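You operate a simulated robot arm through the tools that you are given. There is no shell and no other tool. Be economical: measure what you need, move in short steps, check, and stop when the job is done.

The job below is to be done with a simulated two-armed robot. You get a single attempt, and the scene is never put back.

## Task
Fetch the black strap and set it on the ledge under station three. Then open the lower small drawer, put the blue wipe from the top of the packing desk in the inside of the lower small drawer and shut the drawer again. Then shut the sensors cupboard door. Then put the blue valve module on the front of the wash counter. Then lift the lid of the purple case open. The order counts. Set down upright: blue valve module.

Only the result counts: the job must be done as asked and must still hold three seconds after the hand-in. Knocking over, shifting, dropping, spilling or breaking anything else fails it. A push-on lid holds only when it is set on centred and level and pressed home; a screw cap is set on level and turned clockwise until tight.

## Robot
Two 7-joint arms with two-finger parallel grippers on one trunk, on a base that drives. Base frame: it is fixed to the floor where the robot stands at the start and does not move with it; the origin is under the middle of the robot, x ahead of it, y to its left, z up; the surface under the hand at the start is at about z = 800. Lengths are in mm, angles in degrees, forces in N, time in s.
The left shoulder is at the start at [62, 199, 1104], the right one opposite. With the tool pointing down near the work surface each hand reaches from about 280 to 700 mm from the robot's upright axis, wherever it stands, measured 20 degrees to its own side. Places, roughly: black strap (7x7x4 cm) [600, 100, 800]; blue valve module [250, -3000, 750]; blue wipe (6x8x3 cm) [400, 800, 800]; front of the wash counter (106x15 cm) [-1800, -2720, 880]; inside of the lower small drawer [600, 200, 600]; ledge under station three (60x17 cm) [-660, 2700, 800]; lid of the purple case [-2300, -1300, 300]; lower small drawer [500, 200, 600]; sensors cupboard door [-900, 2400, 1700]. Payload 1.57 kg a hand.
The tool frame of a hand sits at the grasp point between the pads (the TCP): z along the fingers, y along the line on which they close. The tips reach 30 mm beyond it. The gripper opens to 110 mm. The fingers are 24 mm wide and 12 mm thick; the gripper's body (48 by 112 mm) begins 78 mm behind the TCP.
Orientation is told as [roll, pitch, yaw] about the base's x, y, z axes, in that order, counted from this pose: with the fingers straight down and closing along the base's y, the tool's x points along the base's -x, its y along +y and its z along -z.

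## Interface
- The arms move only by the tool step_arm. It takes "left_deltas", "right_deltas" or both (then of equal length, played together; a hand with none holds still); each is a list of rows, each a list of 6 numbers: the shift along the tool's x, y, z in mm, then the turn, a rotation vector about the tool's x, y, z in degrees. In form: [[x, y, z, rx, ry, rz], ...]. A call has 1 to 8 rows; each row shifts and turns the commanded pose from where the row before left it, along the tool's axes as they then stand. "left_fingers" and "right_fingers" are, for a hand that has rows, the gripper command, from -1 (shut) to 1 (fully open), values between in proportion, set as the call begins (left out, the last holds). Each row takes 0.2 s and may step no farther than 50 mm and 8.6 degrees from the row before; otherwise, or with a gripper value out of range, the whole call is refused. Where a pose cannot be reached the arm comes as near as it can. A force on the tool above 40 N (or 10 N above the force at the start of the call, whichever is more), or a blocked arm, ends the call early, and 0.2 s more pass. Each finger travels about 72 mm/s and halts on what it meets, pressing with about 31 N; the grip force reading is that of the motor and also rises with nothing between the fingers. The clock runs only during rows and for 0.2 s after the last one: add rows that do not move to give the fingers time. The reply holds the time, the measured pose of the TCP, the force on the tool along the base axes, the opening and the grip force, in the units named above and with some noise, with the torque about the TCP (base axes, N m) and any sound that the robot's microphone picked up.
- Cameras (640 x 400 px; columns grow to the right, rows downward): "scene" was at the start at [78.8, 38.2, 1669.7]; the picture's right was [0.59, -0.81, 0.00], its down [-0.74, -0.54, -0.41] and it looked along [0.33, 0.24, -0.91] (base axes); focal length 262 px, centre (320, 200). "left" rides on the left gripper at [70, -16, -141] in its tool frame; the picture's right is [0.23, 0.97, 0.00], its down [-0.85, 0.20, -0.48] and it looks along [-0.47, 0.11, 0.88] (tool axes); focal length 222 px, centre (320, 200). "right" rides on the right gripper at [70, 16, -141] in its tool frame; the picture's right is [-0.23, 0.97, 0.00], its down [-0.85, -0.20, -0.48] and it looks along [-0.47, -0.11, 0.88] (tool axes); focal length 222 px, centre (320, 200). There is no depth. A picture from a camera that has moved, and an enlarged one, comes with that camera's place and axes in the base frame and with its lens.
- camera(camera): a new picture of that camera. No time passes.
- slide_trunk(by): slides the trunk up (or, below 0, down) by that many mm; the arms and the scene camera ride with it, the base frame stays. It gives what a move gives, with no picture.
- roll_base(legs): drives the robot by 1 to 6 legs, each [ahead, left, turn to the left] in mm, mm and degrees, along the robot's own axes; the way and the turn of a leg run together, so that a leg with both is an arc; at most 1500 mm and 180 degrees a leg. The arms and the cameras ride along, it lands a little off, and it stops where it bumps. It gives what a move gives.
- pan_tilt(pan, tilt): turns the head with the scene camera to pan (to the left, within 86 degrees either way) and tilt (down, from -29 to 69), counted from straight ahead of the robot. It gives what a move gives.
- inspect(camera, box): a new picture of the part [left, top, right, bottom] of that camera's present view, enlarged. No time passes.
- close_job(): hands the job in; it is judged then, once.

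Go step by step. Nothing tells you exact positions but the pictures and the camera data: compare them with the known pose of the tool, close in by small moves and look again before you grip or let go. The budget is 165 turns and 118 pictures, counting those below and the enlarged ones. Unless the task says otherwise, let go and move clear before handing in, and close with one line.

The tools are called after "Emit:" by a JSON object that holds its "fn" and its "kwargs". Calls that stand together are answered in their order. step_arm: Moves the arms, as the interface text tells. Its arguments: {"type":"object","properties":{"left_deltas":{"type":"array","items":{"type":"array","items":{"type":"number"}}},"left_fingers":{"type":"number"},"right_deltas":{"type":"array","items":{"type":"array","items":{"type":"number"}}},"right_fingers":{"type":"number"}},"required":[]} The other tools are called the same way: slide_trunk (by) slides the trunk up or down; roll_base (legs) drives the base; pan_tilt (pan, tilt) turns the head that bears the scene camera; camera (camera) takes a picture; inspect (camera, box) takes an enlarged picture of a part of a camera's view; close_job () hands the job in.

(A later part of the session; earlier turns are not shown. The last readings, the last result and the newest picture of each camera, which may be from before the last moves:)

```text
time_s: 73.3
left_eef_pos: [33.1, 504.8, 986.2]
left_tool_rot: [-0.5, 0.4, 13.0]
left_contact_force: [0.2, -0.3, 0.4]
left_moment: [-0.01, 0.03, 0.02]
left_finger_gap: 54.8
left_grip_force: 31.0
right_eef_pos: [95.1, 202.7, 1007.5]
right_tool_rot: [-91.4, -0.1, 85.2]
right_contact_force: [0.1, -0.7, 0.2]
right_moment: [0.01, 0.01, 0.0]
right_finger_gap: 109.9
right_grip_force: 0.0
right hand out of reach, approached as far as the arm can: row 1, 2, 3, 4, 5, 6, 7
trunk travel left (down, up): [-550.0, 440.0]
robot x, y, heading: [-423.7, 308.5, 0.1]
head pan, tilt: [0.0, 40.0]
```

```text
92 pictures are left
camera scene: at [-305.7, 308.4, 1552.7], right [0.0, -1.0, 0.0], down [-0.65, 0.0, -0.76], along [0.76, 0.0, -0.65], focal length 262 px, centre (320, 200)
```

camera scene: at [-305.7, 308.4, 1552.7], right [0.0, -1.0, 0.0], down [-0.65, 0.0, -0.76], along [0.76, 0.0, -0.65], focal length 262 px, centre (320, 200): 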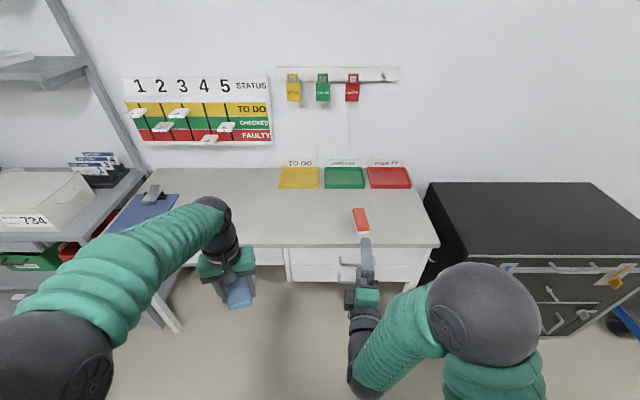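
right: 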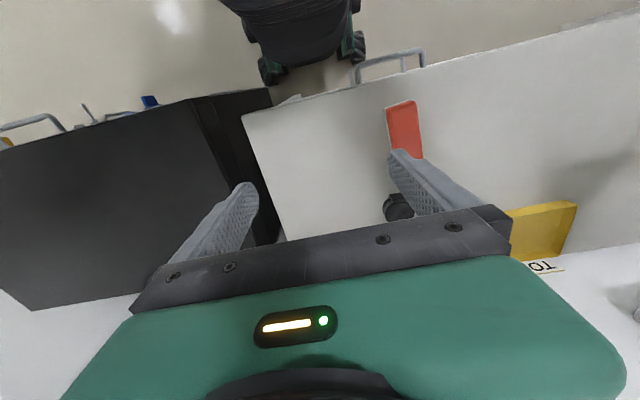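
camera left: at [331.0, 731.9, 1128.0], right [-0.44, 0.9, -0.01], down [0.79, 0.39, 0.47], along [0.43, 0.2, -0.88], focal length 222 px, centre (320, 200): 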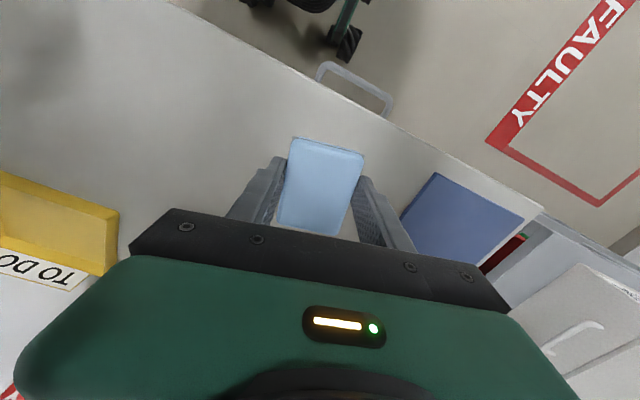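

The right hand now points forward with the fingers closing vertically. I'll lower the trunk and bring it forward and down in front of the handle.

Emit:
{"fn": "slide_trunk", "kwargs": {"by": -250}}

Emit:
{"fn": "step_arm", "kwargs": {"right_deltas": [[0, 0, 40, 0, 0, 0], [0, 0, 40, 0, 0, 0], [0, 20, 40, 0, 0, 0], [0, 40, 20, 0, 0, 0], [0, 40, 0, 0, 0, 0], [0, 40, 0, 0, 0, 0]]}}

Emit:
{"fn": "camera", "kwargs": {"camera": "right"}}

Emit:
{"fn": "camera", "kwargs": {"camera": "scene"}}

```text
time_s: 75.9
left_eef_pos: [32.3, 505.0, 736.5]
left_tool_rot: [-0.6, 0.5, 13.1]
left_contact_force: [-0.6, 0.6, -0.5]
left_moment: [0.0, 0.01, -0.01]
left_finger_gap: 54.6
left_grip_force: 30.6
right_eef_pos: [93.7, 202.5, 759.2]
right_tool_rot: [-91.2, -0.1, 85.0]
right_contact_force: [0.0, -0.4, 0.9]
right_moment: [0.04, -0.02, -0.01]
right_finger_gap: 109.9
right_grip_force: 0.0
trunk travel left (down, up): [-300.0, 690.0]
robot x, y, heading: [-425.7, 310.5, 0.3]
head pan, tilt: [0.0, 40.0]
```

```text
time_s: 77.3
left_eef_pos: [33.0, 505.6, 736.9]
left_tool_rot: [-0.5, 0.5, 12.9]
left_contact_force: [-0.4, 0.1, 0.2]
left_moment: [0.01, 0.01, -0.01]
left_finger_gap: 54.7
left_grip_force: 31.2
right_eef_pos: [234.8, 189.3, 621.4]
right_tool_rot: [-91.3, 0.0, 85.1]
right_contact_force: [0.0, -0.3, 0.6]
right_moment: [-0.01, -0.01, 0.01]
right_finger_gap: 109.8
right_grip_force: 0.0
trunk travel left (down, up): [-300.0, 690.0]
robot x, y, heading: [-425.3, 306.2, 0.4]
head pan, tilt: [0.0, 40.0]
```

```text
91 pictures are left
camera right: at [88.5, 131.1, 601.0], right [0.04, 0.23, -0.97], down [-0.41, 0.89, 0.19], along [0.91, 0.39, 0.13], focal length 222 px, centre (320, 200)
```

right: 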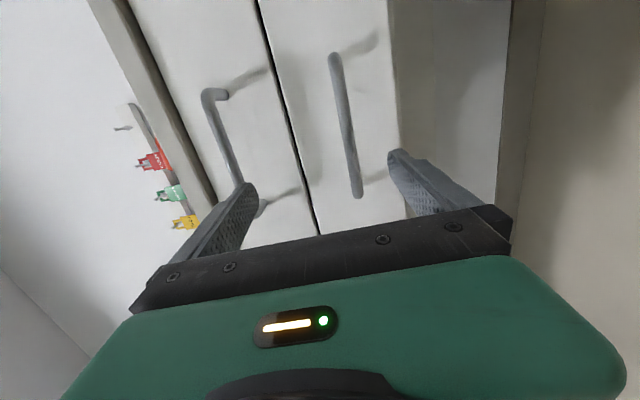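

```text
90 pictures are left
camera scene: at [-306.3, 308.8, 1302.7], right [0.0, -1.0, 0.0], down [-0.65, 0.0, -0.76], along [0.76, 0.0, -0.65], focal length 262 px, centre (320, 200)
```

scene: 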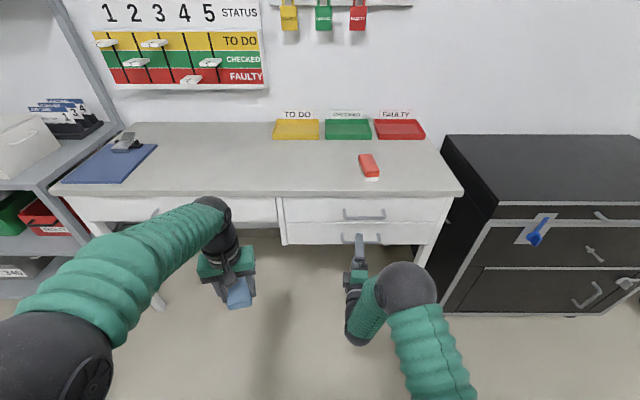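

The handle bar lies at z 592 and x about 300. I'll align to it and go forward around it.

Emit:
{"fn": "step_arm", "kwargs": {"right_deltas": [[15, 15, 0, 0, -5, 0], [0, 14, 0, 0, 0, 0], [0, 0, 20, 0, 0, 0], [0, 0, 20, 0, 0, 0], [0, 0, 10, 0, 0, 0]]}}

Emit:
{"fn": "camera", "kwargs": {"camera": "right"}}

```text
time_s: 78.5
left_eef_pos: [33.6, 505.0, 736.0]
left_tool_rot: [-0.4, 0.4, 13.0]
left_contact_force: [0.6, 0.8, 0.0]
left_moment: [0.04, 0.0, -0.01]
left_finger_gap: 54.7
left_grip_force: 30.7
right_eef_pos: [284.2, 174.6, 592.8]
right_tool_rot: [-91.2, 0.0, 90.0]
right_contact_force: [0.9, 0.4, -0.4]
right_moment: [-0.01, -0.01, 0.01]
right_finger_gap: 110.2
right_grip_force: 0.0
trunk travel left (down, up): [-300.0, 690.0]
robot x, y, heading: [-422.3, 311.2, 0.1]
head pan, tilt: [0.0, 40.0]
```

```text
89 pictures are left
camera right: at [143.3, 103.1, 575.3], right [0.02, 0.23, -0.97], down [-0.48, 0.85, 0.19], along [0.88, 0.47, 0.13], focal length 222 px, centre (320, 200)
```

right: 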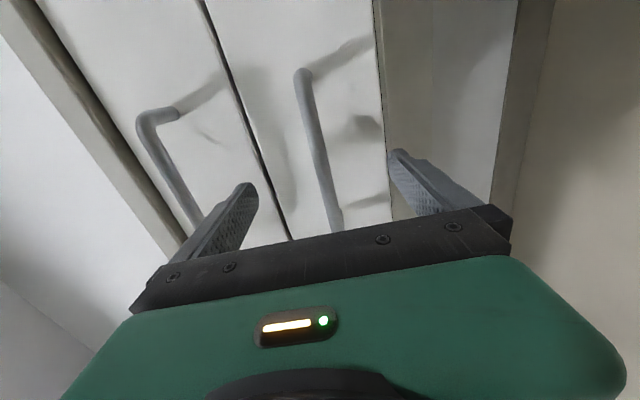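

Emit:
{"fn": "step_arm", "kwargs": {"right_deltas": [[0, 1, 9, 0, 0, 0], [0, 0, 0, 0, 0, 0], [0, 0, 0, 0, 0, 0], [0, 0, 0, 0, 0, 0], [0, 0, 0, 0, 0, 0], [0, 0, 0, 0, 0, 0]], "right_fingers": -1}}

Emit:
{"fn": "camera", "kwargs": {"camera": "right"}}

```text
time_s: 79.9
left_eef_pos: [33.7, 504.7, 735.3]
left_tool_rot: [-0.5, 0.6, 13.0]
left_contact_force: [-0.2, 0.1, -0.2]
left_moment: [0.0, -0.03, -0.02]
left_finger_gap: 54.6
left_grip_force: 30.9
right_eef_pos: [292.5, 174.2, 590.1]
right_tool_rot: [-90.9, -0.1, 89.9]
right_contact_force: [-1.9, 1.7, -17.5]
right_moment: [-0.08, 0.26, -0.23]
right_finger_gap: 11.9
right_grip_force: 28.8
trunk travel left (down, up): [-300.0, 690.0]
robot x, y, heading: [-424.0, 311.5, 0.3]
head pan, tilt: [0.0, 40.0]
```

```text
88 pictures are left
camera right: at [152.6, 103.4, 572.1], right [0.02, 0.23, -0.97], down [-0.48, 0.85, 0.19], along [0.88, 0.47, 0.12], focal length 222 px, centre (320, 200)
```

right: 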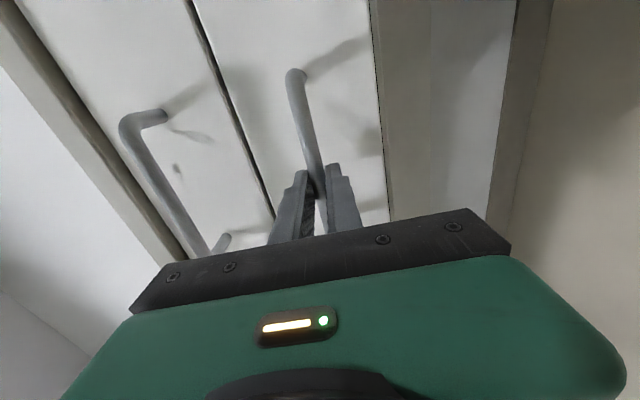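

The handle is gripped. I'll pull gently.

Emit:
{"fn": "step_arm", "kwargs": {"right_deltas": [[0, 2, -15, 0, 0, 0], [0, 0, -20, 0, 0, 0], [0, 0, -25, 0, 0, 0]]}}

Emit:
{"fn": "camera", "kwargs": {"camera": "right"}}

```text
time_s: 80.7
left_eef_pos: [32.5, 505.6, 736.5]
left_tool_rot: [-0.5, 0.4, 12.9]
left_contact_force: [0.4, 0.0, 0.0]
left_moment: [0.0, -0.01, -0.04]
left_finger_gap: 54.7
left_grip_force: 31.3
right_eef_pos: [233.7, 172.9, 589.6]
right_tool_rot: [-91.2, 0.0, 89.9]
right_contact_force: [-1.6, -0.8, -10.3]
right_moment: [-0.08, 0.22, 0.61]
right_finger_gap: 11.9
right_grip_force: 29.3
trunk travel left (down, up): [-300.0, 690.0]
robot x, y, heading: [-424.2, 308.9, 0.2]
head pan, tilt: [0.0, 40.0]
```

```text
87 pictures are left
camera right: at [92.6, 103.4, 571.3], right [0.02, 0.23, -0.97], down [-0.48, 0.86, 0.19], along [0.88, 0.47, 0.13], focal length 222 px, centre (320, 200)
```

right: 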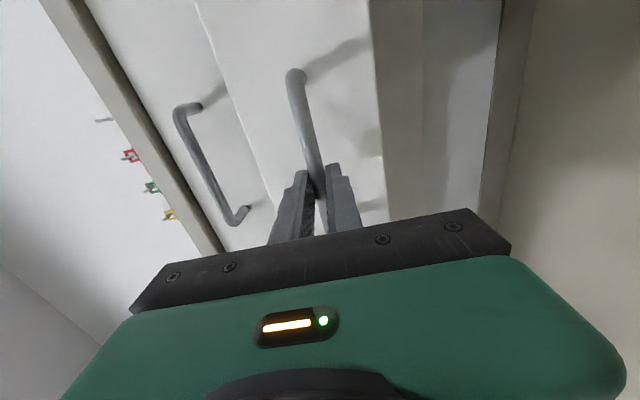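

The drawer slides. I'll pull farther with the arm, then a bit with the base.

Emit:
{"fn": "step_arm", "kwargs": {"right_deltas": [[0, 1, -25, 0, 0, 0], [0, 0, -25, 0, 0, 0], [0, 0, -25, 0, 0, 0], [0, 0, -25, 0, 0, 0], [0, 0, -20, 0, 0, 0]]}}

Emit:
{"fn": "roll_base", "kwargs": {"legs": [[-80, 0, 0]]}}

Emit:
{"fn": "camera", "kwargs": {"camera": "scene"}}

```text
time_s: 81.9
left_eef_pos: [32.0, 503.0, 737.9]
left_tool_rot: [-0.5, 0.3, 13.0]
left_contact_force: [0.0, 0.0, -0.1]
left_moment: [-0.02, -0.02, 0.01]
left_finger_gap: 54.9
left_grip_force: 31.3
right_eef_pos: [111.9, 174.5, 589.8]
right_tool_rot: [-91.9, -0.1, 89.8]
right_contact_force: [0.4, -16.5, 25.8]
right_moment: [-0.1, -0.28, -0.07]
right_finger_gap: 11.7
right_grip_force: 28.8
trunk travel left (down, up): [-300.0, 690.0]
robot x, y, heading: [-424.0, 306.5, 0.5]
head pan, tilt: [0.0, 40.0]
```

```text
time_s: 82.6
left_eef_pos: [26.0, 505.3, 737.8]
left_tool_rot: [-0.7, 0.5, 13.1]
left_contact_force: [-0.3, -1.0, -0.6]
left_moment: [0.0, 0.0, 0.01]
left_finger_gap: 54.7
left_grip_force: 31.0
right_eef_pos: [108.2, 175.1, 589.1]
right_tool_rot: [-92.1, 0.0, 89.7]
right_contact_force: [-0.8, -1.7, -5.3]
right_moment: [0.1, 0.05, 0.41]
right_finger_gap: 11.7
right_grip_force: 29.1
trunk travel left (down, up): [-300.0, 690.0]
robot x, y, heading: [-429.3, 308.0, 0.2]
head pan, tilt: [0.0, 40.0]
stopped in leg 1: the force on the tool passed its limit at 46 N (the readings are from after the stop); the commanded pose is now the measured one
```

```text
86 pictures are left
camera scene: at [-312.3, 308.0, 1302.5], right [0.0, -1.0, 0.0], down [-0.64, 0.0, -0.76], along [0.76, 0.0, -0.64], focal length 262 px, centre (320, 200)
```

scene: 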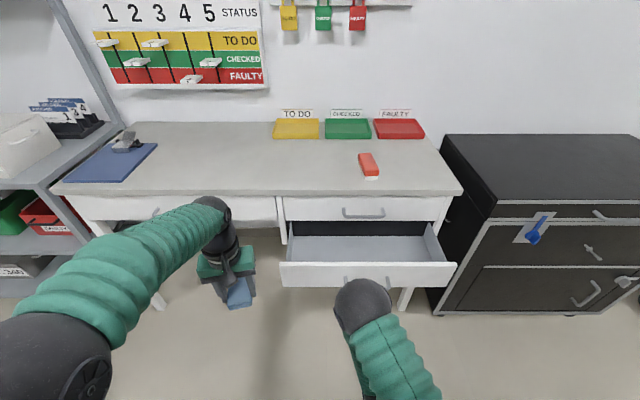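

The drawer is open by about 185 mm, empty and likely at its stop. I'll carry the wipe over the cavity at about [245,320].

Emit:
{"fn": "step_arm", "kwargs": {"left_deltas": [[-27.5, -38, 0, 0, 0, 0], [-27.5, -38, 0, 0, 0, 0], [-27.5, -38, 0, 0, 0, 0], [-27.5, -38, 0, 0, 0, 0], [-27.5, -38, 0, 0, 0, 0], [-27.5, -30, 0, 0, 0, 0]]}}

Emit:
{"fn": "camera", "kwargs": {"camera": "left"}}

Emit:
{"fn": "camera", "kwargs": {"camera": "scene"}}

```text
time_s: 84.0
left_eef_pos: [208.6, 337.8, 734.0]
left_tool_rot: [-0.4, 0.6, 12.9]
left_contact_force: [0.4, 0.1, 0.0]
left_moment: [-0.02, 0.0, 0.02]
left_finger_gap: 54.7
left_grip_force: 31.1
left hand out of reach, approached as far as the arm can: row 6
right_eef_pos: [108.0, 173.1, 589.3]
right_tool_rot: [-92.2, 0.0, 89.8]
right_contact_force: [-1.4, 1.3, -13.9]
right_moment: [0.01, 0.24, 0.23]
right_finger_gap: 12.0
right_grip_force: 29.4
trunk travel left (down, up): [-300.0, 690.0]
robot x, y, heading: [-426.8, 306.9, 0.3]
head pan, tilt: [0.0, 40.0]
```

```text
85 pictures are left
camera left: at [145.1, 306.9, 875.1], right [-0.44, 0.9, -0.01], down [0.79, 0.39, 0.47], along [0.42, 0.2, -0.88], focal length 222 px, centre (320, 200)
```

left: 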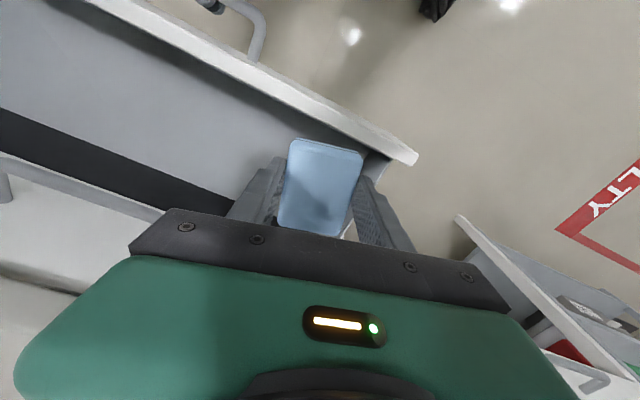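

```text
84 pictures are left
camera scene: at [-310.1, 307.3, 1302.4], right [0.0, -1.0, 0.0], down [-0.65, 0.0, -0.76], along [0.76, 0.0, -0.65], focal length 262 px, centre (320, 200)
```

scene: 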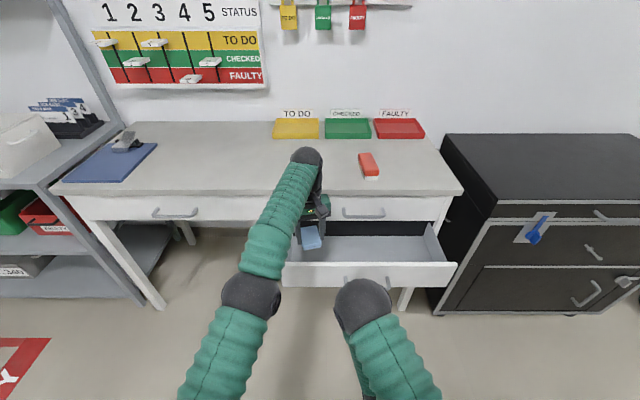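

The left arm is at its reach limit, so the base must come closer. I'll release the handle, back off a little, lift the right hand and drive forward.

Emit:
{"fn": "step_arm", "kwargs": {"right_deltas": [[0, 0, 0, 0, 0, 0], [0, 0, 0, 0, 0, 0], [0, 0, 0, 0, 0, 0], [0, 0, 0, 0, 0, 0]], "right_fingers": 0.3}}

Emit:
{"fn": "roll_base", "kwargs": {"legs": [[-80, 0, 0]]}}

Emit:
{"fn": "step_arm", "kwargs": {"right_deltas": [[0, -40, 0, 0, 0, 0], [0, -40, 0, 0, 0, 0], [0, -40, 0, 0, 0, 0], [0, -40, 0, 0, 0, 0], [40, 0, 0, 0, 0, 0], [40, 0, 0, 0, 0, 0], [40, 0, 0, 0, 0, 0]], "right_fingers": -1}}

Emit:
{"fn": "roll_base", "kwargs": {"legs": [[170, 0, 0]]}}

Emit:
{"fn": "camera", "kwargs": {"camera": "scene"}}

```text
time_s: 85.0
left_eef_pos: [208.2, 339.2, 735.6]
left_tool_rot: [-0.4, 0.4, 13.0]
left_contact_force: [-0.7, -0.3, 0.3]
left_moment: [0.02, 0.01, 0.0]
left_finger_gap: 54.8
left_grip_force: 31.6
right_eef_pos: [107.4, 174.1, 590.6]
right_tool_rot: [-92.3, 0.0, 89.7]
right_contact_force: [-0.3, -0.9, -0.6]
right_moment: [0.03, 0.0, -0.01]
right_finger_gap: 71.5
right_grip_force: 0.0
trunk travel left (down, up): [-300.0, 690.0]
robot x, y, heading: [-427.4, 307.3, 0.0]
head pan, tilt: [0.0, 40.0]
```

```text
time_s: 86.1
left_eef_pos: [127.3, 337.8, 735.8]
left_tool_rot: [-0.6, 0.4, 12.9]
left_contact_force: [-0.6, 1.9, 0.2]
left_moment: [-0.04, -0.03, -0.03]
left_finger_gap: 54.8
left_grip_force: 31.2
right_eef_pos: [26.3, 172.7, 591.2]
right_tool_rot: [-92.2, -0.1, 89.6]
right_contact_force: [0.1, -0.1, 0.4]
right_moment: [0.03, 0.0, -0.03]
right_finger_gap: 71.6
right_grip_force: 0.0
trunk travel left (down, up): [-300.0, 690.0]
robot x, y, heading: [-506.8, 303.8, 0.1]
head pan, tilt: [0.0, 40.0]
```

```text
time_s: 87.4
left_eef_pos: [124.8, 334.1, 741.0]
left_tool_rot: [-0.4, -0.1, 13.0]
left_contact_force: [0.4, -0.3, -0.1]
left_moment: [0.01, -0.02, 0.0]
left_finger_gap: 54.7
left_grip_force: 30.5
right_eef_pos: [12.9, -18.6, 828.9]
right_tool_rot: [-101.8, -25.7, 74.4]
right_contact_force: [0.3, -0.4, -0.1]
right_moment: [-0.01, 0.0, 0.0]
right_finger_gap: 0.1
right_grip_force: 21.2
right hand out of reach, approached as far as the arm can: row 4, 5
trunk travel left (down, up): [-300.0, 690.0]
robot x, y, heading: [-514.5, 305.6, 0.1]
head pan, tilt: [0.0, 40.0]
stopped in row 6 (right hand): the arm was blocked; the commanded pose is now the measured one
```

```text
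time_s: 88.9
left_eef_pos: [295.3, 338.6, 739.6]
left_tool_rot: [-0.5, 0.3, 12.8]
left_contact_force: [-23.6, 1.1, -5.9]
left_moment: [0.14, 0.88, -0.34]
left_finger_gap: 54.6
left_grip_force: 31.5
right_eef_pos: [184.7, -14.2, 828.7]
right_tool_rot: [-101.9, -25.6, 74.6]
right_contact_force: [-0.3, 1.1, 0.1]
right_moment: [-0.04, 0.0, 0.0]
right_finger_gap: 0.0
right_grip_force: 21.7
trunk travel left (down, up): [-300.0, 690.0]
robot x, y, heading: [-334.8, 307.6, 0.0]
head pan, tilt: [0.0, 40.0]
```

```text
83 pictures are left
camera scene: at [-225.3, 308.4, 1302.5], right [0.0, -1.0, 0.0], down [-0.64, 0.0, -0.77], along [0.77, 0.0, -0.64], focal length 262 px, centre (320, 200)
```

scene: 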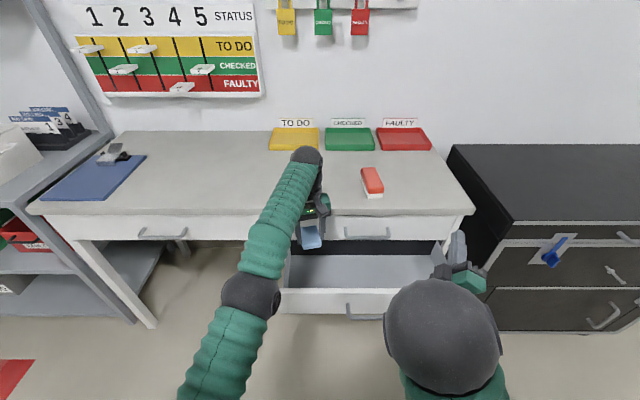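

The left hand is brushing the desk front. I'll move it back, shift it towards the drawer's middle and look.

Emit:
{"fn": "step_arm", "kwargs": {"left_deltas": [[30, 5, 0, 0, 0, 0], [30, -10, 0, 0, 0, 0], [2, -20, 0, 0, 0, 0], [0, -20, 0, 0, 0, 0]]}}

Emit:
{"fn": "camera", "kwargs": {"camera": "left"}}

Emit:
{"fn": "inspect", "kwargs": {"camera": "scene", "box": [220, 180, 480, 340]}}

```text
time_s: 89.9
left_eef_pos: [245.9, 280.6, 739.6]
left_tool_rot: [-0.5, 0.3, 12.9]
left_contact_force: [-0.8, 0.0, -0.4]
left_moment: [0.0, 0.05, -0.02]
left_finger_gap: 54.8
left_grip_force: 30.9
right_eef_pos: [185.5, -15.8, 829.6]
right_tool_rot: [-101.8, -25.6, 74.2]
right_contact_force: [-0.6, 0.2, 0.6]
right_moment: [0.0, -0.01, -0.01]
right_finger_gap: 0.3
right_grip_force: 21.1
trunk travel left (down, up): [-300.0, 690.0]
robot x, y, heading: [-338.5, 306.2, 0.3]
head pan, tilt: [0.0, 40.0]
```

```text
82 pictures are left
camera left: at [181.4, 249.0, 880.5], right [-0.44, 0.9, -0.01], down [0.79, 0.39, 0.47], along [0.43, 0.2, -0.88], focal length 222 px, centre (320, 200)
```

left: 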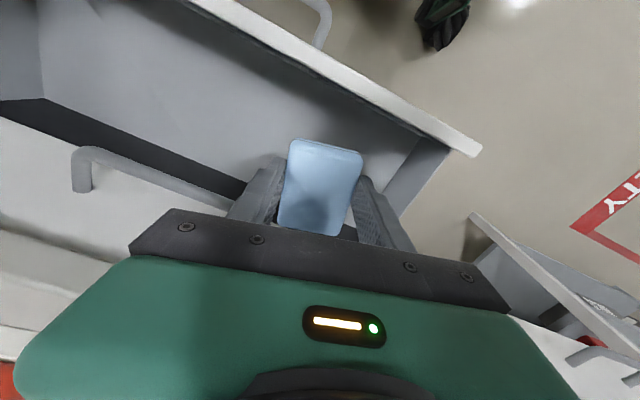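

```text
2.46 times, centred on (350, 260) of scene
camera zoom: at [-222.6, 307.1, 1302.6], right [0.0, -1.0, 0.0], down [-0.64, 0.0, -0.76], along [0.76, 0.0, -0.64], focal length 645 px, centre (246, 52)
```

zoom: 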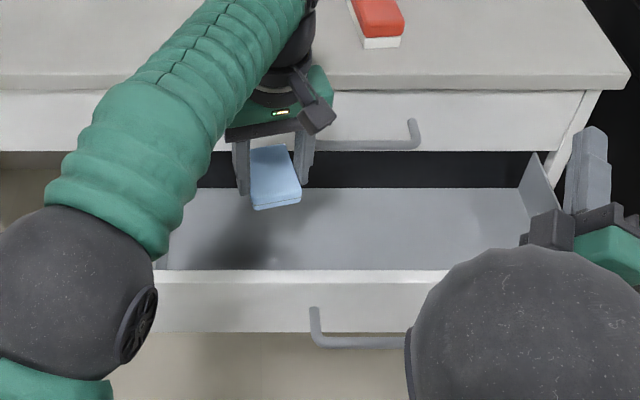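

The wipe is over the open cavity. I'll lower it in.

Emit:
{"fn": "step_arm", "kwargs": {"left_deltas": [[6, 0, 35, 0, 0, 0], [0, 0, 40, 0, 0, 0], [0, 0, 35, 0, 0, 0], [0, 0, 15, 0, 0, 0], [0, 0, 8, 0, 0, 0]]}}

Emit:
{"fn": "inspect", "kwargs": {"camera": "scene", "box": [220, 180, 480, 340]}}

```text
time_s: 91.1
left_eef_pos: [239.1, 276.2, 605.7]
left_tool_rot: [-0.5, 0.4, 12.9]
left_contact_force: [-0.5, -0.5, -0.6]
left_moment: [0.01, 0.03, -0.02]
left_finger_gap: 54.6
left_grip_force: 31.4
right_eef_pos: [185.5, -15.5, 829.4]
right_tool_rot: [-101.8, -25.6, 74.2]
right_contact_force: [-0.6, -0.7, -0.2]
right_moment: [0.03, 0.0, -0.01]
right_finger_gap: 0.2
right_grip_force: 21.7
trunk travel left (down, up): [-300.0, 690.0]
robot x, y, heading: [-337.2, 309.5, 0.2]
head pan, tilt: [0.0, 40.0]
```

```text
2.46 times, centred on (350, 260) of scene
camera zoom: at [-222.5, 307.6, 1302.9], right [0.0, -1.0, 0.0], down [-0.64, 0.0, -0.76], along [0.76, 0.0, -0.64], focal length 645 px, centre (246, 52)
```

zoom: 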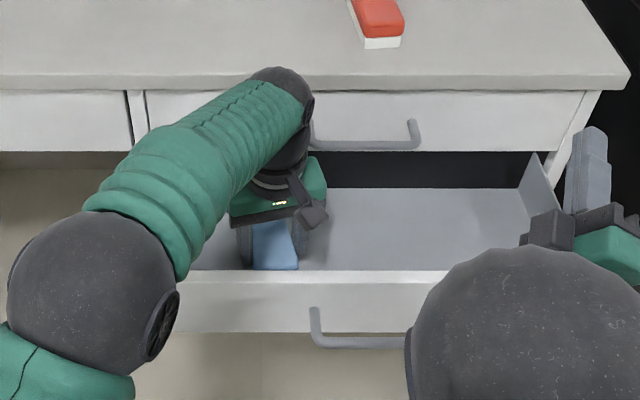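

Emit:
{"fn": "step_arm", "kwargs": {"left_deltas": [[0, 0, 6, 0, 0, 0], [0, 0, 5, 0, 0, 0], [0, 0, 4, 0, 0, 0], [0, 0, 0, 0, 0, 0]]}}

```text
time_s: 92.1
left_eef_pos: [238.7, 276.9, 591.8]
left_tool_rot: [-0.5, 0.4, 12.9]
left_contact_force: [-0.7, 0.2, -0.3]
left_moment: [-0.01, 0.01, -0.02]
left_finger_gap: 54.6
left_grip_force: 31.2
right_eef_pos: [186.0, -15.1, 829.8]
right_tool_rot: [-101.9, -25.6, 74.1]
right_contact_force: [0.0, -0.1, 0.3]
right_moment: [0.04, -0.02, 0.0]
right_finger_gap: 0.0
right_grip_force: 21.3
trunk travel left (down, up): [-300.0, 690.0]
robot x, y, heading: [-337.7, 306.7, -0.0]
head pan, tilt: [0.0, 40.0]
```

Emit:
{"fn": "step_arm", "kwargs": {"left_deltas": [[0, 0, 4, 0, 0, 0], [0, 0, 4, 0, 0, 0], [0, 0, 3, 0, 0, 0], [0, 0, 0, 0, 0, 0]]}}

Emit:
{"fn": "camera", "kwargs": {"camera": "left"}}

```text
time_s: 93.1
left_eef_pos: [237.9, 277.1, 586.2]
left_tool_rot: [-0.7, 0.0, 12.9]
left_contact_force: [1.7, 1.1, 40.1]
left_moment: [0.2, 0.01, 0.01]
left_finger_gap: 54.7
left_grip_force: 30.7
right_eef_pos: [182.7, -14.7, 832.9]
right_tool_rot: [-102.1, -25.7, 74.4]
right_contact_force: [0.1, -0.9, -0.6]
right_moment: [0.01, -0.03, 0.0]
right_finger_gap: 0.1
right_grip_force: 21.1
trunk travel left (down, up): [-300.0, 690.0]
robot x, y, heading: [-344.2, 307.5, 0.3]
head pan, tilt: [0.0, 40.0]
```

```text
79 pictures are left
camera left: at [172.8, 246.3, 725.7], right [-0.44, 0.9, -0.01], down [0.79, 0.39, 0.48], along [0.43, 0.2, -0.88], focal length 222 px, centre (320, 200)
```

left: 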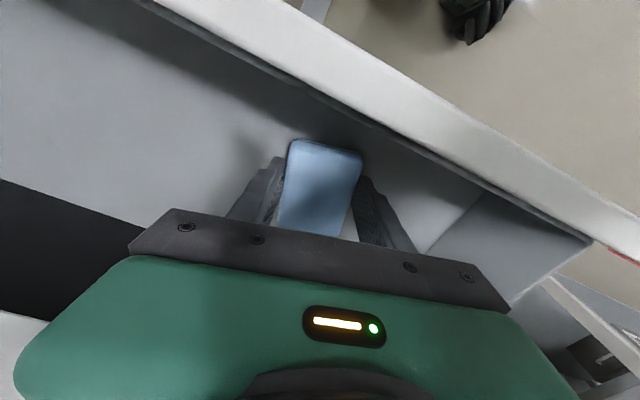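

The wipe touches the drawer floor. I'll ease up, release and lift out.

Emit:
{"fn": "step_arm", "kwargs": {"left_deltas": [[0, 0, -6, 0, 0, 0], [0, 0, 0, 0, 0, 0], [0, 0, 0, 0, 0, 0]], "left_fingers": 0.4}}

Emit:
{"fn": "step_arm", "kwargs": {"left_deltas": [[0, 0, -30, 0, 0, 0], [0, 0, -40, 0, 0, 0], [0, 0, -40, 0, 0, 0], [0, 0, -40, 0, 0, 0]]}}

Emit:
{"fn": "camera", "kwargs": {"camera": "left"}}

```text
time_s: 93.9
left_eef_pos: [239.0, 277.2, 586.3]
left_tool_rot: [-0.3, 0.4, 12.9]
left_contact_force: [-0.6, 0.2, 0.2]
left_moment: [-0.03, -0.03, 0.02]
left_finger_gap: 77.2
left_grip_force: 0.0
right_eef_pos: [184.9, -18.1, 829.5]
right_tool_rot: [-101.7, -25.6, 74.2]
right_contact_force: [1.2, -0.2, 1.0]
right_moment: [0.01, -0.01, 0.0]
right_finger_gap: 0.0
right_grip_force: 21.4
trunk travel left (down, up): [-300.0, 690.0]
robot x, y, heading: [-339.8, 307.5, 0.2]
head pan, tilt: [0.0, 40.0]
```

```text
time_s: 94.9
left_eef_pos: [239.2, 280.1, 737.0]
left_tool_rot: [-0.4, 0.4, 13.0]
left_contact_force: [-0.3, 0.2, -0.4]
left_moment: [0.03, 0.0, 0.01]
left_finger_gap: 77.1
left_grip_force: 0.0
right_eef_pos: [185.1, -17.2, 830.2]
right_tool_rot: [-102.0, -25.6, 74.1]
right_contact_force: [0.1, 0.4, -0.1]
right_moment: [-0.02, 0.0, -0.01]
right_finger_gap: 0.0
right_grip_force: 21.3
trunk travel left (down, up): [-300.0, 690.0]
robot x, y, heading: [-340.5, 306.0, 0.2]
head pan, tilt: [0.0, 40.0]
```

```text
78 pictures are left
camera left: at [176.4, 249.3, 877.8], right [-0.44, 0.9, -0.01], down [0.79, 0.39, 0.47], along [0.43, 0.2, -0.88], focal length 222 px, centre (320, 200)
```

left: 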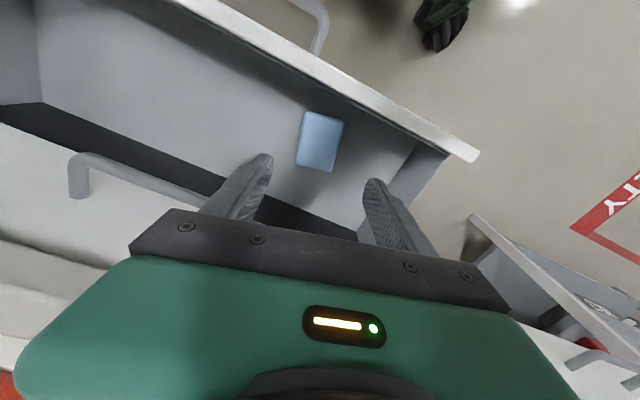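

The wipe lies flat in the drawer. I'll back off, tilt the closed left fingers forward and push the drawer front shut.

Emit:
{"fn": "roll_base", "kwargs": {"legs": [[-220, 0, 0]]}}

Emit:
{"fn": "step_arm", "kwargs": {"left_deltas": [[0, -15, 0, 0, -8, 3.2], [0, -15, 0, 0, -8, 3.2], [0, -15, 0, 0, -8, 3.2], [0, -15, 0, 0, -8, 3.2], [0, -10, 0, 0, -8, 0], [0, -10, 0, 0, -8, 0]], "left_fingers": -1}}

Emit:
{"fn": "camera", "kwargs": {"camera": "scene"}}

```text
time_s: 96.5
left_eef_pos: [21.8, 279.0, 738.6]
left_tool_rot: [-0.5, 0.2, 12.8]
left_contact_force: [0.1, 0.4, 0.2]
left_moment: [-0.02, -0.01, 0.02]
left_finger_gap: 76.9
left_grip_force: 0.0
right_eef_pos: [-35.2, -18.2, 830.8]
right_tool_rot: [-101.9, -25.7, 74.2]
right_contact_force: [-0.3, 0.1, -0.2]
right_moment: [0.0, 0.0, 0.01]
right_finger_gap: 0.1
right_grip_force: 21.3
trunk travel left (down, up): [-300.0, 690.0]
robot x, y, heading: [-558.2, 306.7, 0.2]
head pan, tilt: [0.0, 40.0]
```

```text
time_s: 97.6
left_eef_pos: [77.0, 341.6, 727.6]
left_tool_rot: [4.3, -31.2, 11.1]
left_contact_force: [0.7, 0.0, -0.2]
left_moment: [0.02, 0.0, -0.02]
left_finger_gap: 0.1
left_grip_force: 21.0
right_eef_pos: [-37.0, -19.6, 830.2]
right_tool_rot: [-102.1, -25.8, 74.0]
right_contact_force: [-0.8, -0.3, 0.8]
right_moment: [-0.01, 0.02, -0.01]
right_finger_gap: 0.0
right_grip_force: 21.1
trunk travel left (down, up): [-300.0, 690.0]
robot x, y, heading: [-560.4, 309.1, 0.3]
head pan, tilt: [0.0, 40.0]
stopped in row 5 (left hand): the arm was blocked; the commanded pose is now the measured one
```

```text
77 pictures are left
camera scene: at [-441.8, 308.0, 1301.8], right [0.0, -1.0, 0.0], down [-0.64, 0.0, -0.76], along [0.76, 0.0, -0.64], focal length 262 px, centre (320, 200)
```

scene: 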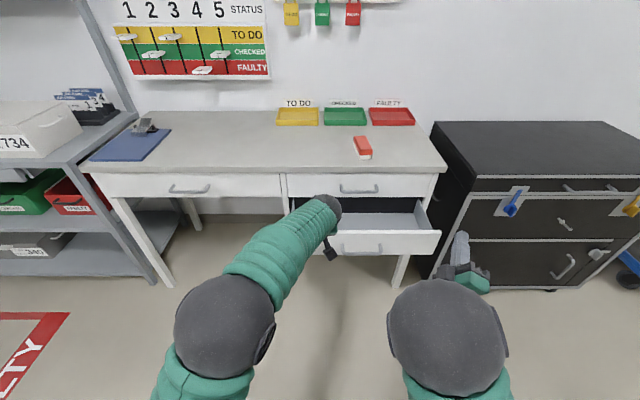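

The left hand tilts 31° forward, which is enough. I'll lower the trunk, shift right a bit and push with the base.

Emit:
{"fn": "slide_trunk", "kwargs": {"by": -90}}

Emit:
{"fn": "roll_base", "kwargs": {"legs": [[0, -75, 0]]}}

Emit:
{"fn": "camera", "kwargs": {"camera": "left"}}

```text
time_s: 98.8
left_eef_pos: [75.5, 339.5, 640.4]
left_tool_rot: [4.2, -31.3, 10.9]
left_contact_force: [-0.7, -0.8, -0.6]
left_moment: [-0.02, 0.0, -0.03]
left_finger_gap: 0.0
left_grip_force: 21.4
right_eef_pos: [-38.4, -18.7, 741.6]
right_tool_rot: [-102.0, -25.9, 74.1]
right_contact_force: [-0.3, 0.4, 0.1]
right_moment: [0.0, -0.01, -0.02]
right_finger_gap: 0.4
right_grip_force: 21.5
trunk travel left (down, up): [-210.0, 780.0]
robot x, y, heading: [-555.2, 310.1, -0.0]
head pan, tilt: [0.0, 40.0]
```

```text
time_s: 99.9
left_eef_pos: [77.0, 272.3, 641.6]
left_tool_rot: [3.6, -31.3, 11.1]
left_contact_force: [0.2, -0.2, -0.1]
left_moment: [-0.04, 0.02, -0.01]
left_finger_gap: 0.0
left_grip_force: 21.0
right_eef_pos: [-36.7, -83.4, 743.9]
right_tool_rot: [-102.3, -25.9, 74.8]
right_contact_force: [-0.4, 0.1, 0.7]
right_moment: [0.01, -0.03, -0.08]
right_finger_gap: 0.2
right_grip_force: 20.9
trunk travel left (down, up): [-210.0, 780.0]
robot x, y, heading: [-556.5, 236.4, 0.2]
head pan, tilt: [0.0, 40.0]
```

```text
76 pictures are left
camera left: at [-48.5, 220.3, 723.0], right [-0.41, 0.91, -0.07], down [0.43, 0.26, 0.86], along [0.8, 0.33, -0.5], focal length 222 px, centre (320, 200)
```

left: 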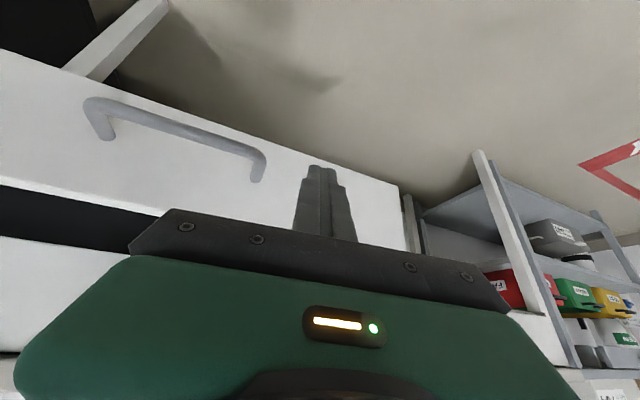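

The fingers face the drawer front just left of the handle. I'll push by driving forward.

Emit:
{"fn": "roll_base", "kwargs": {"legs": [[150, 0, 0]]}}

Emit:
{"fn": "roll_base", "kwargs": {"legs": [[95, 0, 0]]}}

Emit:
{"fn": "camera", "kwargs": {"camera": "scene"}}

Emit:
{"fn": "camera", "kwargs": {"camera": "left"}}

```text
time_s: 101.2
left_eef_pos: [229.0, 269.5, 644.0]
left_tool_rot: [4.3, -31.6, 11.4]
left_contact_force: [0.3, 0.1, -0.6]
left_moment: [0.02, 0.02, 0.01]
left_finger_gap: 0.3
left_grip_force: 21.4
right_eef_pos: [116.2, -87.3, 743.1]
right_tool_rot: [-102.4, -26.5, 74.9]
right_contact_force: [0.8, 0.3, 0.1]
right_moment: [-0.02, -0.03, 0.02]
right_finger_gap: 0.2
right_grip_force: 21.1
trunk travel left (down, up): [-210.0, 780.0]
robot x, y, heading: [-404.0, 234.5, -0.0]
head pan, tilt: [0.0, 40.0]
```

```text
time_s: 102.5
left_eef_pos: [319.5, 272.5, 647.2]
left_tool_rot: [4.2, -31.5, 11.8]
left_contact_force: [-11.5, -6.2, 7.6]
left_moment: [-0.15, 0.0, -0.19]
left_finger_gap: 0.0
left_grip_force: 21.3
right_eef_pos: [205.0, -90.5, 745.1]
right_tool_rot: [-102.6, -26.5, 74.6]
right_contact_force: [0.0, 0.3, 0.9]
right_moment: [0.02, 0.02, 0.0]
right_finger_gap: 0.0
right_grip_force: 21.3
trunk travel left (down, up): [-210.0, 780.0]
robot x, y, heading: [-311.6, 237.9, -0.0]
head pan, tilt: [0.0, 40.0]
stopped in leg 1: the force on the tool passed its limit at 49 N (the readings are from after the stop); the commanded pose is now the measured one
```

```text
75 pictures are left
camera scene: at [-199.1, 234.3, 1213.3], right [0.0, -1.0, 0.0], down [-0.64, 0.0, -0.77], along [0.77, 0.0, -0.64], focal length 262 px, centre (320, 200)
```

scene: 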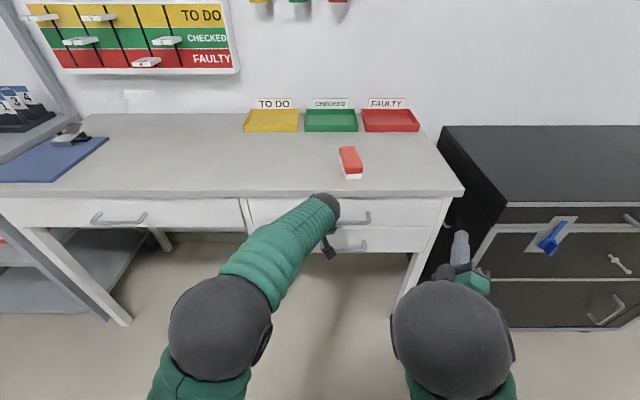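

```text
74 pictures are left
camera left: at [195.1, 218.9, 728.2], right [-0.42, 0.9, -0.06], down [0.43, 0.26, 0.87], along [0.8, 0.34, -0.5], focal length 222 px, centre (320, 200)
```

left: 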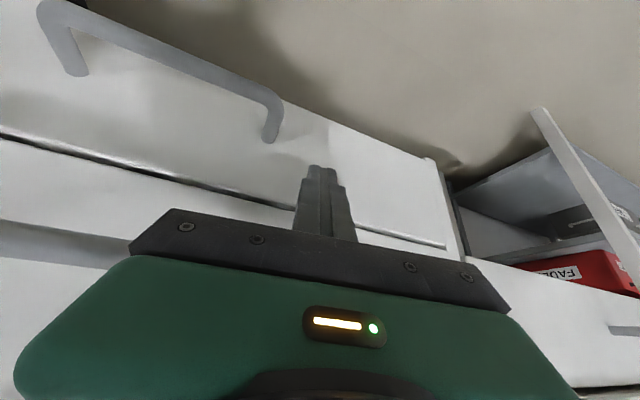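

The drawer looks shut. I'll back off and check it is flush.

Emit:
{"fn": "roll_base", "kwargs": {"legs": [[-350, 0, 0]]}}

Emit:
{"fn": "inspect", "kwargs": {"camera": "scene", "box": [230, 140, 450, 280]}}

Emit:
{"fn": "camera", "kwargs": {"camera": "left"}}

```text
time_s: 104.8
left_eef_pos: [-34.1, 275.8, 645.9]
left_tool_rot: [4.1, -31.4, 12.0]
left_contact_force: [-0.6, -0.7, -0.2]
left_moment: [0.01, -0.01, 0.0]
left_finger_gap: 0.2
left_grip_force: 21.6
right_eef_pos: [-147.6, -88.8, 745.1]
right_tool_rot: [-102.6, -26.2, 74.8]
right_contact_force: [-0.1, -0.1, 0.1]
right_moment: [-0.03, 0.0, -0.02]
right_finger_gap: 0.0
right_grip_force: 22.0
trunk travel left (down, up): [-210.0, 780.0]
robot x, y, heading: [-667.8, 231.8, 0.1]
head pan, tilt: [0.0, 40.0]
```

```text
2.86 times, centred on (340, 210) of scene
camera zoom: at [-551.5, 235.1, 1213.0], right [0.01, -1.0, 0.0], down [-0.64, 0.0, -0.77], along [0.77, 0.0, -0.64], focal length 749 px, centre (263, 171)
```

zoom: 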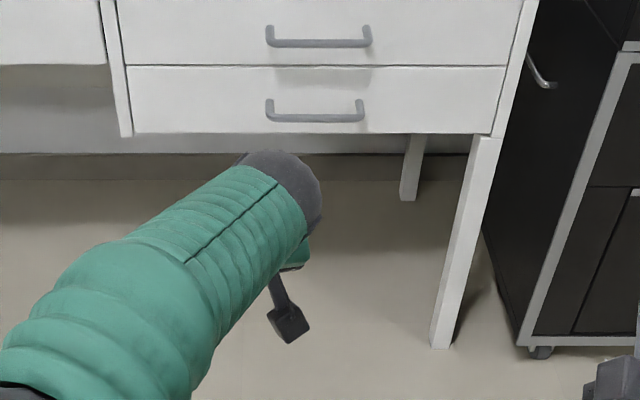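

```text
72 pictures are left
camera left: at [-158.6, 220.7, 727.2], right [-0.43, 0.9, -0.06], down [0.43, 0.26, 0.87], along [0.8, 0.34, -0.5], focal length 222 px, centre (320, 200)
```

left: 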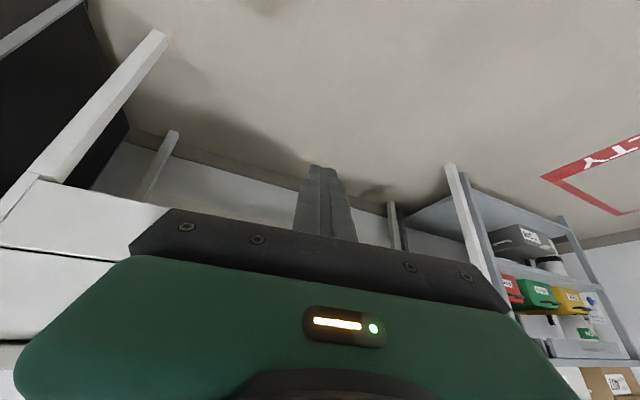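

The lower drawer is shut flush. Next is the cupboard door: I'll raise the trunk, pull the left hand back, turn and drive towards it, then look.

Emit:
{"fn": "slide_trunk", "kwargs": {"by": 730}}

Emit:
{"fn": "step_arm", "kwargs": {"left_deltas": [[10, 0, 0, 0, 8, 0], [10, 0, 0, 0, 8, 0], [10, 20, 0, 0, 8, 0], [20, 30, 0, 0, 7, 3], [20, 40, 0, 0, 0, 5], [20, 40, 0, 0, 0, 4], [20, 40, 0, 0, 0, 0], [20, 40, 0, 0, 0, 0]]}}

Emit:
{"fn": "roll_base", "kwargs": {"legs": [[0, 0, 90], [900, 150, 0]]}}

Emit:
{"fn": "pan_tilt", "kwargs": {"pan": 15, "tilt": 25}}

Emit:
{"fn": "camera", "kwargs": {"camera": "scene"}}

```text
refused: 730 is not a number from -400 to 400
```

```text
time_s: 106.6
left_eef_pos: [-187.5, 465.5, 644.0]
left_tool_rot: [3.6, 0.2, 2.1]
left_contact_force: [0.4, 0.1, -0.3]
left_moment: [0.02, 0.0, -0.03]
left_finger_gap: 0.0
left_grip_force: 21.1
right_eef_pos: [-148.5, -87.7, 745.9]
right_tool_rot: [-102.7, -26.3, 75.0]
right_contact_force: [-0.1, 0.7, 0.0]
right_moment: [0.0, -0.02, 0.02]
right_finger_gap: 0.2
right_grip_force: 21.7
trunk travel left (down, up): [-210.0, 780.0]
robot x, y, heading: [-666.4, 236.4, 0.3]
head pan, tilt: [0.0, 40.0]
```

```text
time_s: 115.2
left_eef_pos: [-1068.6, 1600.3, 643.1]
left_tool_rot: [3.6, 0.3, 92.7]
left_contact_force: [-0.1, 1.2, -0.2]
left_moment: [-0.03, 0.04, -0.04]
left_finger_gap: 0.0
left_grip_force: 21.2
right_eef_pos: [-516.2, 1644.9, 745.9]
right_tool_rot: [-102.6, -26.3, 165.5]
right_contact_force: [0.4, 0.0, -0.2]
right_moment: [0.0, -0.01, 0.0]
right_finger_gap: 0.1
right_grip_force: 21.1
trunk travel left (down, up): [-210.0, 780.0]
robot x, y, heading: [-831.6, 1119.6, 90.9]
head pan, tilt: [0.0, 40.0]
```

```text
time_s: 116.0
left_eef_pos: [-1068.7, 1598.6, 644.5]
left_tool_rot: [3.7, 0.2, 92.7]
left_contact_force: [-0.1, 0.1, 0.4]
left_moment: [0.0, 0.01, -0.03]
left_finger_gap: 0.0
left_grip_force: 21.3
right_eef_pos: [-515.7, 1643.7, 746.9]
right_tool_rot: [-102.7, -26.4, 165.6]
right_contact_force: [-1.0, 1.2, 1.0]
right_moment: [0.0, -0.05, 0.01]
right_finger_gap: 0.1
right_grip_force: 21.0
trunk travel left (down, up): [-210.0, 780.0]
robot x, y, heading: [-833.6, 1122.9, 91.1]
head pan, tilt: [15.0, 25.0]
```

```text
71 pictures are left
camera scene: at [-861.2, 1243.4, 1236.0], right [0.96, 0.27, 0.0], down [0.12, -0.41, -0.91], along [-0.25, 0.87, -0.43], focal length 262 px, centre (320, 200)
```

scene: 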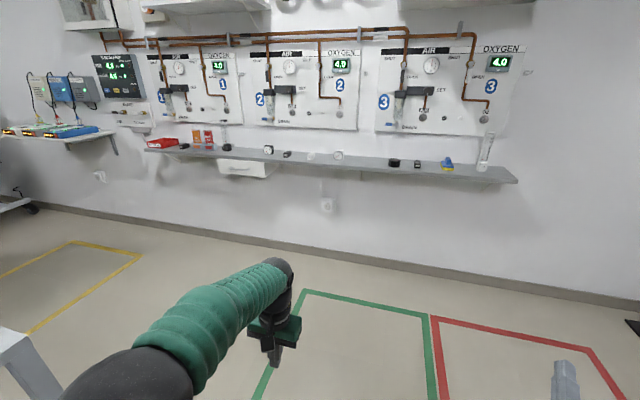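

The way is clear apart from the cart corner near [-1460,1410]. I'll raise the trunk and look at the door.

Emit:
{"fn": "slide_trunk", "kwargs": {"by": 400}}

Emit:
{"fn": "slide_trunk", "kwargs": {"by": 300}}

Emit:
{"fn": "camera", "kwargs": {"camera": "scene"}}

```text
time_s: 119.8
left_eef_pos: [-1068.7, 1598.5, 1045.0]
left_tool_rot: [3.7, 0.2, 92.7]
left_contact_force: [0.1, -0.3, -0.6]
left_moment: [-0.03, 0.02, 0.0]
left_finger_gap: 0.0
left_grip_force: 21.6
right_eef_pos: [-516.3, 1644.8, 1146.8]
right_tool_rot: [-102.7, -26.4, 165.6]
right_contact_force: [-1.3, -0.1, 0.2]
right_moment: [-0.02, 0.0, -0.01]
right_finger_gap: 0.1
right_grip_force: 21.3
trunk travel left (down, up): [-610.0, 380.0]
robot x, y, heading: [-834.6, 1123.8, 90.9]
head pan, tilt: [15.0, 25.0]
```

```text
time_s: 122.8
left_eef_pos: [-1069.6, 1599.4, 1344.3]
left_tool_rot: [3.6, 0.3, 92.7]
left_contact_force: [0.1, -0.4, 0.3]
left_moment: [-0.03, 0.0, -0.03]
left_finger_gap: 0.1
left_grip_force: 21.2
right_eef_pos: [-515.0, 1644.4, 1445.4]
right_tool_rot: [-102.7, -26.4, 165.5]
right_contact_force: [-0.5, -0.6, 0.0]
right_moment: [0.01, 0.01, -0.01]
right_finger_gap: 0.0
right_grip_force: 21.5
trunk travel left (down, up): [-910.0, 80.0]
robot x, y, heading: [-832.2, 1120.8, 90.9]
head pan, tilt: [15.0, 25.0]
```

```text
70 pictures are left
camera scene: at [-861.4, 1244.7, 1936.1], right [0.96, 0.27, 0.0], down [0.12, -0.41, -0.91], along [-0.25, 0.87, -0.42], focal length 262 px, centre (320, 200)
```

scene: 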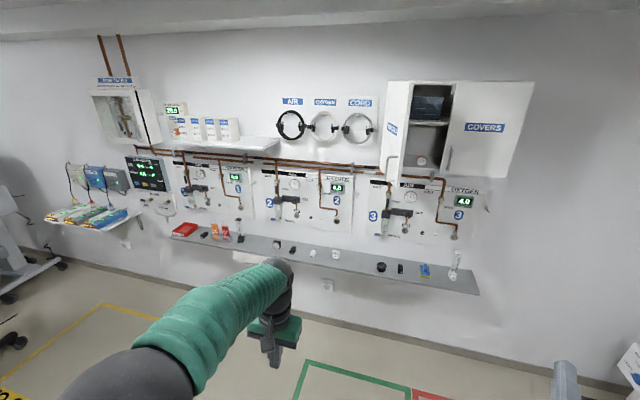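

Emit:
{"fn": "inspect", "kwargs": {"camera": "scene", "box": [350, 60, 550, 220]}}

```text
2.50 times, centred on (450, 140) of scene
camera zoom: at [-861.4, 1244.7, 1936.1], right [0.96, 0.27, 0.0], down [0.12, -0.41, -0.91], along [-0.25, 0.87, -0.42], focal length 655 px, centre (-5, 350)
```

zoom: 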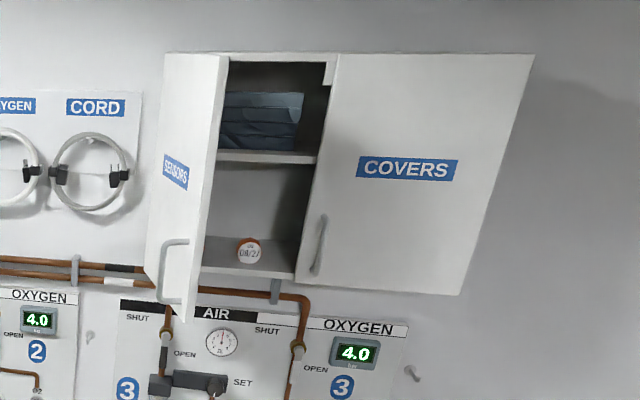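

The sensors door is hinged at about [-916,2530] with its free edge at [-837,2267], z 1535–1921. I'll raise the right hand to door height.

Emit:
{"fn": "slide_trunk", "kwargs": {"by": 78}}

Emit:
{"fn": "step_arm", "kwargs": {"right_deltas": [[-15, -14, 23, 0, 0, 0], [-15, -14, 23, 0, 0, 0], [-15, -14, 23, 0, 0, 0], [-15, -14, 23, 0, 0, 0]]}}

```text
time_s: 124.0
left_eef_pos: [-1067.5, 1599.3, 1421.8]
left_tool_rot: [3.6, 0.2, 92.6]
left_contact_force: [0.5, 0.8, 0.2]
left_moment: [0.03, 0.02, -0.03]
left_finger_gap: 0.0
left_grip_force: 21.2
right_eef_pos: [-516.6, 1644.7, 1525.6]
right_tool_rot: [-102.7, -26.4, 165.5]
right_contact_force: [0.4, 0.5, 0.7]
right_moment: [0.01, 0.02, -0.04]
right_finger_gap: 0.0
right_grip_force: 20.8
trunk travel left (down, up): [-988.0, 2.0]
robot x, y, heading: [-833.9, 1123.3, 90.7]
head pan, tilt: [15.0, 25.0]
```

```text
time_s: 125.0
left_eef_pos: [-1060.9, 1599.2, 1423.8]
left_tool_rot: [4.0, 0.2, 92.7]
left_contact_force: [0.5, -0.3, -0.2]
left_moment: [0.0, 0.06, 0.0]
left_finger_gap: 0.0
left_grip_force: 21.2
right_eef_pos: [-516.1, 1720.0, 1617.8]
right_tool_rot: [-102.6, -26.7, 165.4]
right_contact_force: [-0.7, -1.2, 0.6]
right_moment: [0.02, 0.0, 0.05]
right_finger_gap: 0.0
right_grip_force: 20.4
right hand out of reach, approached as far as the arm can: row 2
trunk travel left (down, up): [-988.0, 2.0]
robot x, y, heading: [-834.7, 1121.3, 90.6]
head pan, tilt: [15.0, 25.0]
```

The right hand is at z 1618. I'll go ahead first and check clearance to the cart on the left.

Emit:
{"fn": "roll_base", "kwargs": {"legs": [[450, 0, 0]]}}

Emit:
{"fn": "pan_tilt", "kwargs": {"pan": 80, "tilt": 50}}

Emit:
{"fn": "camera", "kwargs": {"camera": "scene"}}

```text
time_s: 127.7
left_eef_pos: [-1078.3, 2046.6, 1424.0]
left_tool_rot: [3.7, 0.1, 93.2]
left_contact_force: [-0.3, 0.5, 0.6]
left_moment: [-0.03, 0.04, 0.03]
left_finger_gap: 0.0
left_grip_force: 21.2
right_eef_pos: [-536.0, 2170.1, 1620.5]
right_tool_rot: [-103.0, -26.3, 165.9]
right_contact_force: [0.5, -0.3, 0.0]
right_moment: [0.0, 0.0, 0.05]
right_finger_gap: 0.1
right_grip_force: 21.6
trunk travel left (down, up): [-988.0, 2.0]
robot x, y, heading: [-840.8, 1575.4, 91.3]
head pan, tilt: [15.0, 25.0]
```

```text
time_s: 129.1
left_eef_pos: [-1078.8, 2048.8, 1423.4]
left_tool_rot: [3.8, 0.1, 93.3]
left_contact_force: [0.4, -0.8, -0.2]
left_moment: [0.0, 0.01, 0.04]
left_finger_gap: 0.0
left_grip_force: 20.6
right_eef_pos: [-536.9, 2175.0, 1619.7]
right_tool_rot: [-102.9, -26.5, 165.9]
right_contact_force: [0.0, -0.5, -0.4]
right_moment: [-0.04, -0.02, -0.02]
right_finger_gap: 0.0
right_grip_force: 22.0
trunk travel left (down, up): [-988.0, 2.0]
robot x, y, heading: [-839.9, 1575.7, 91.3]
head pan, tilt: [80.0, 50.0]
```

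```text
68 pictures are left
camera scene: at [-919.8, 1621.1, 1976.8], right [0.15, 0.99, 0.0], down [0.76, -0.12, -0.64], along [-0.64, 0.1, -0.77], focal length 262 px, centre (320, 200)
```

scene: 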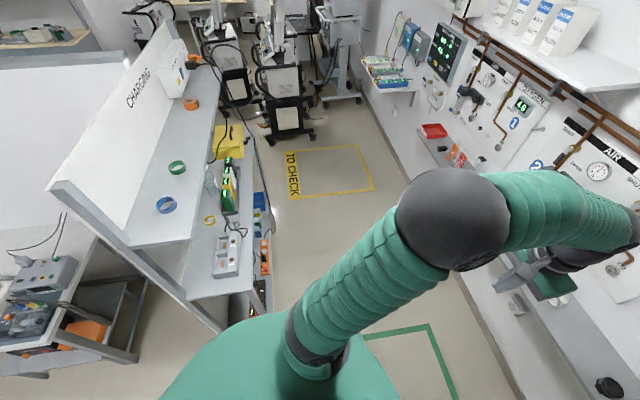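

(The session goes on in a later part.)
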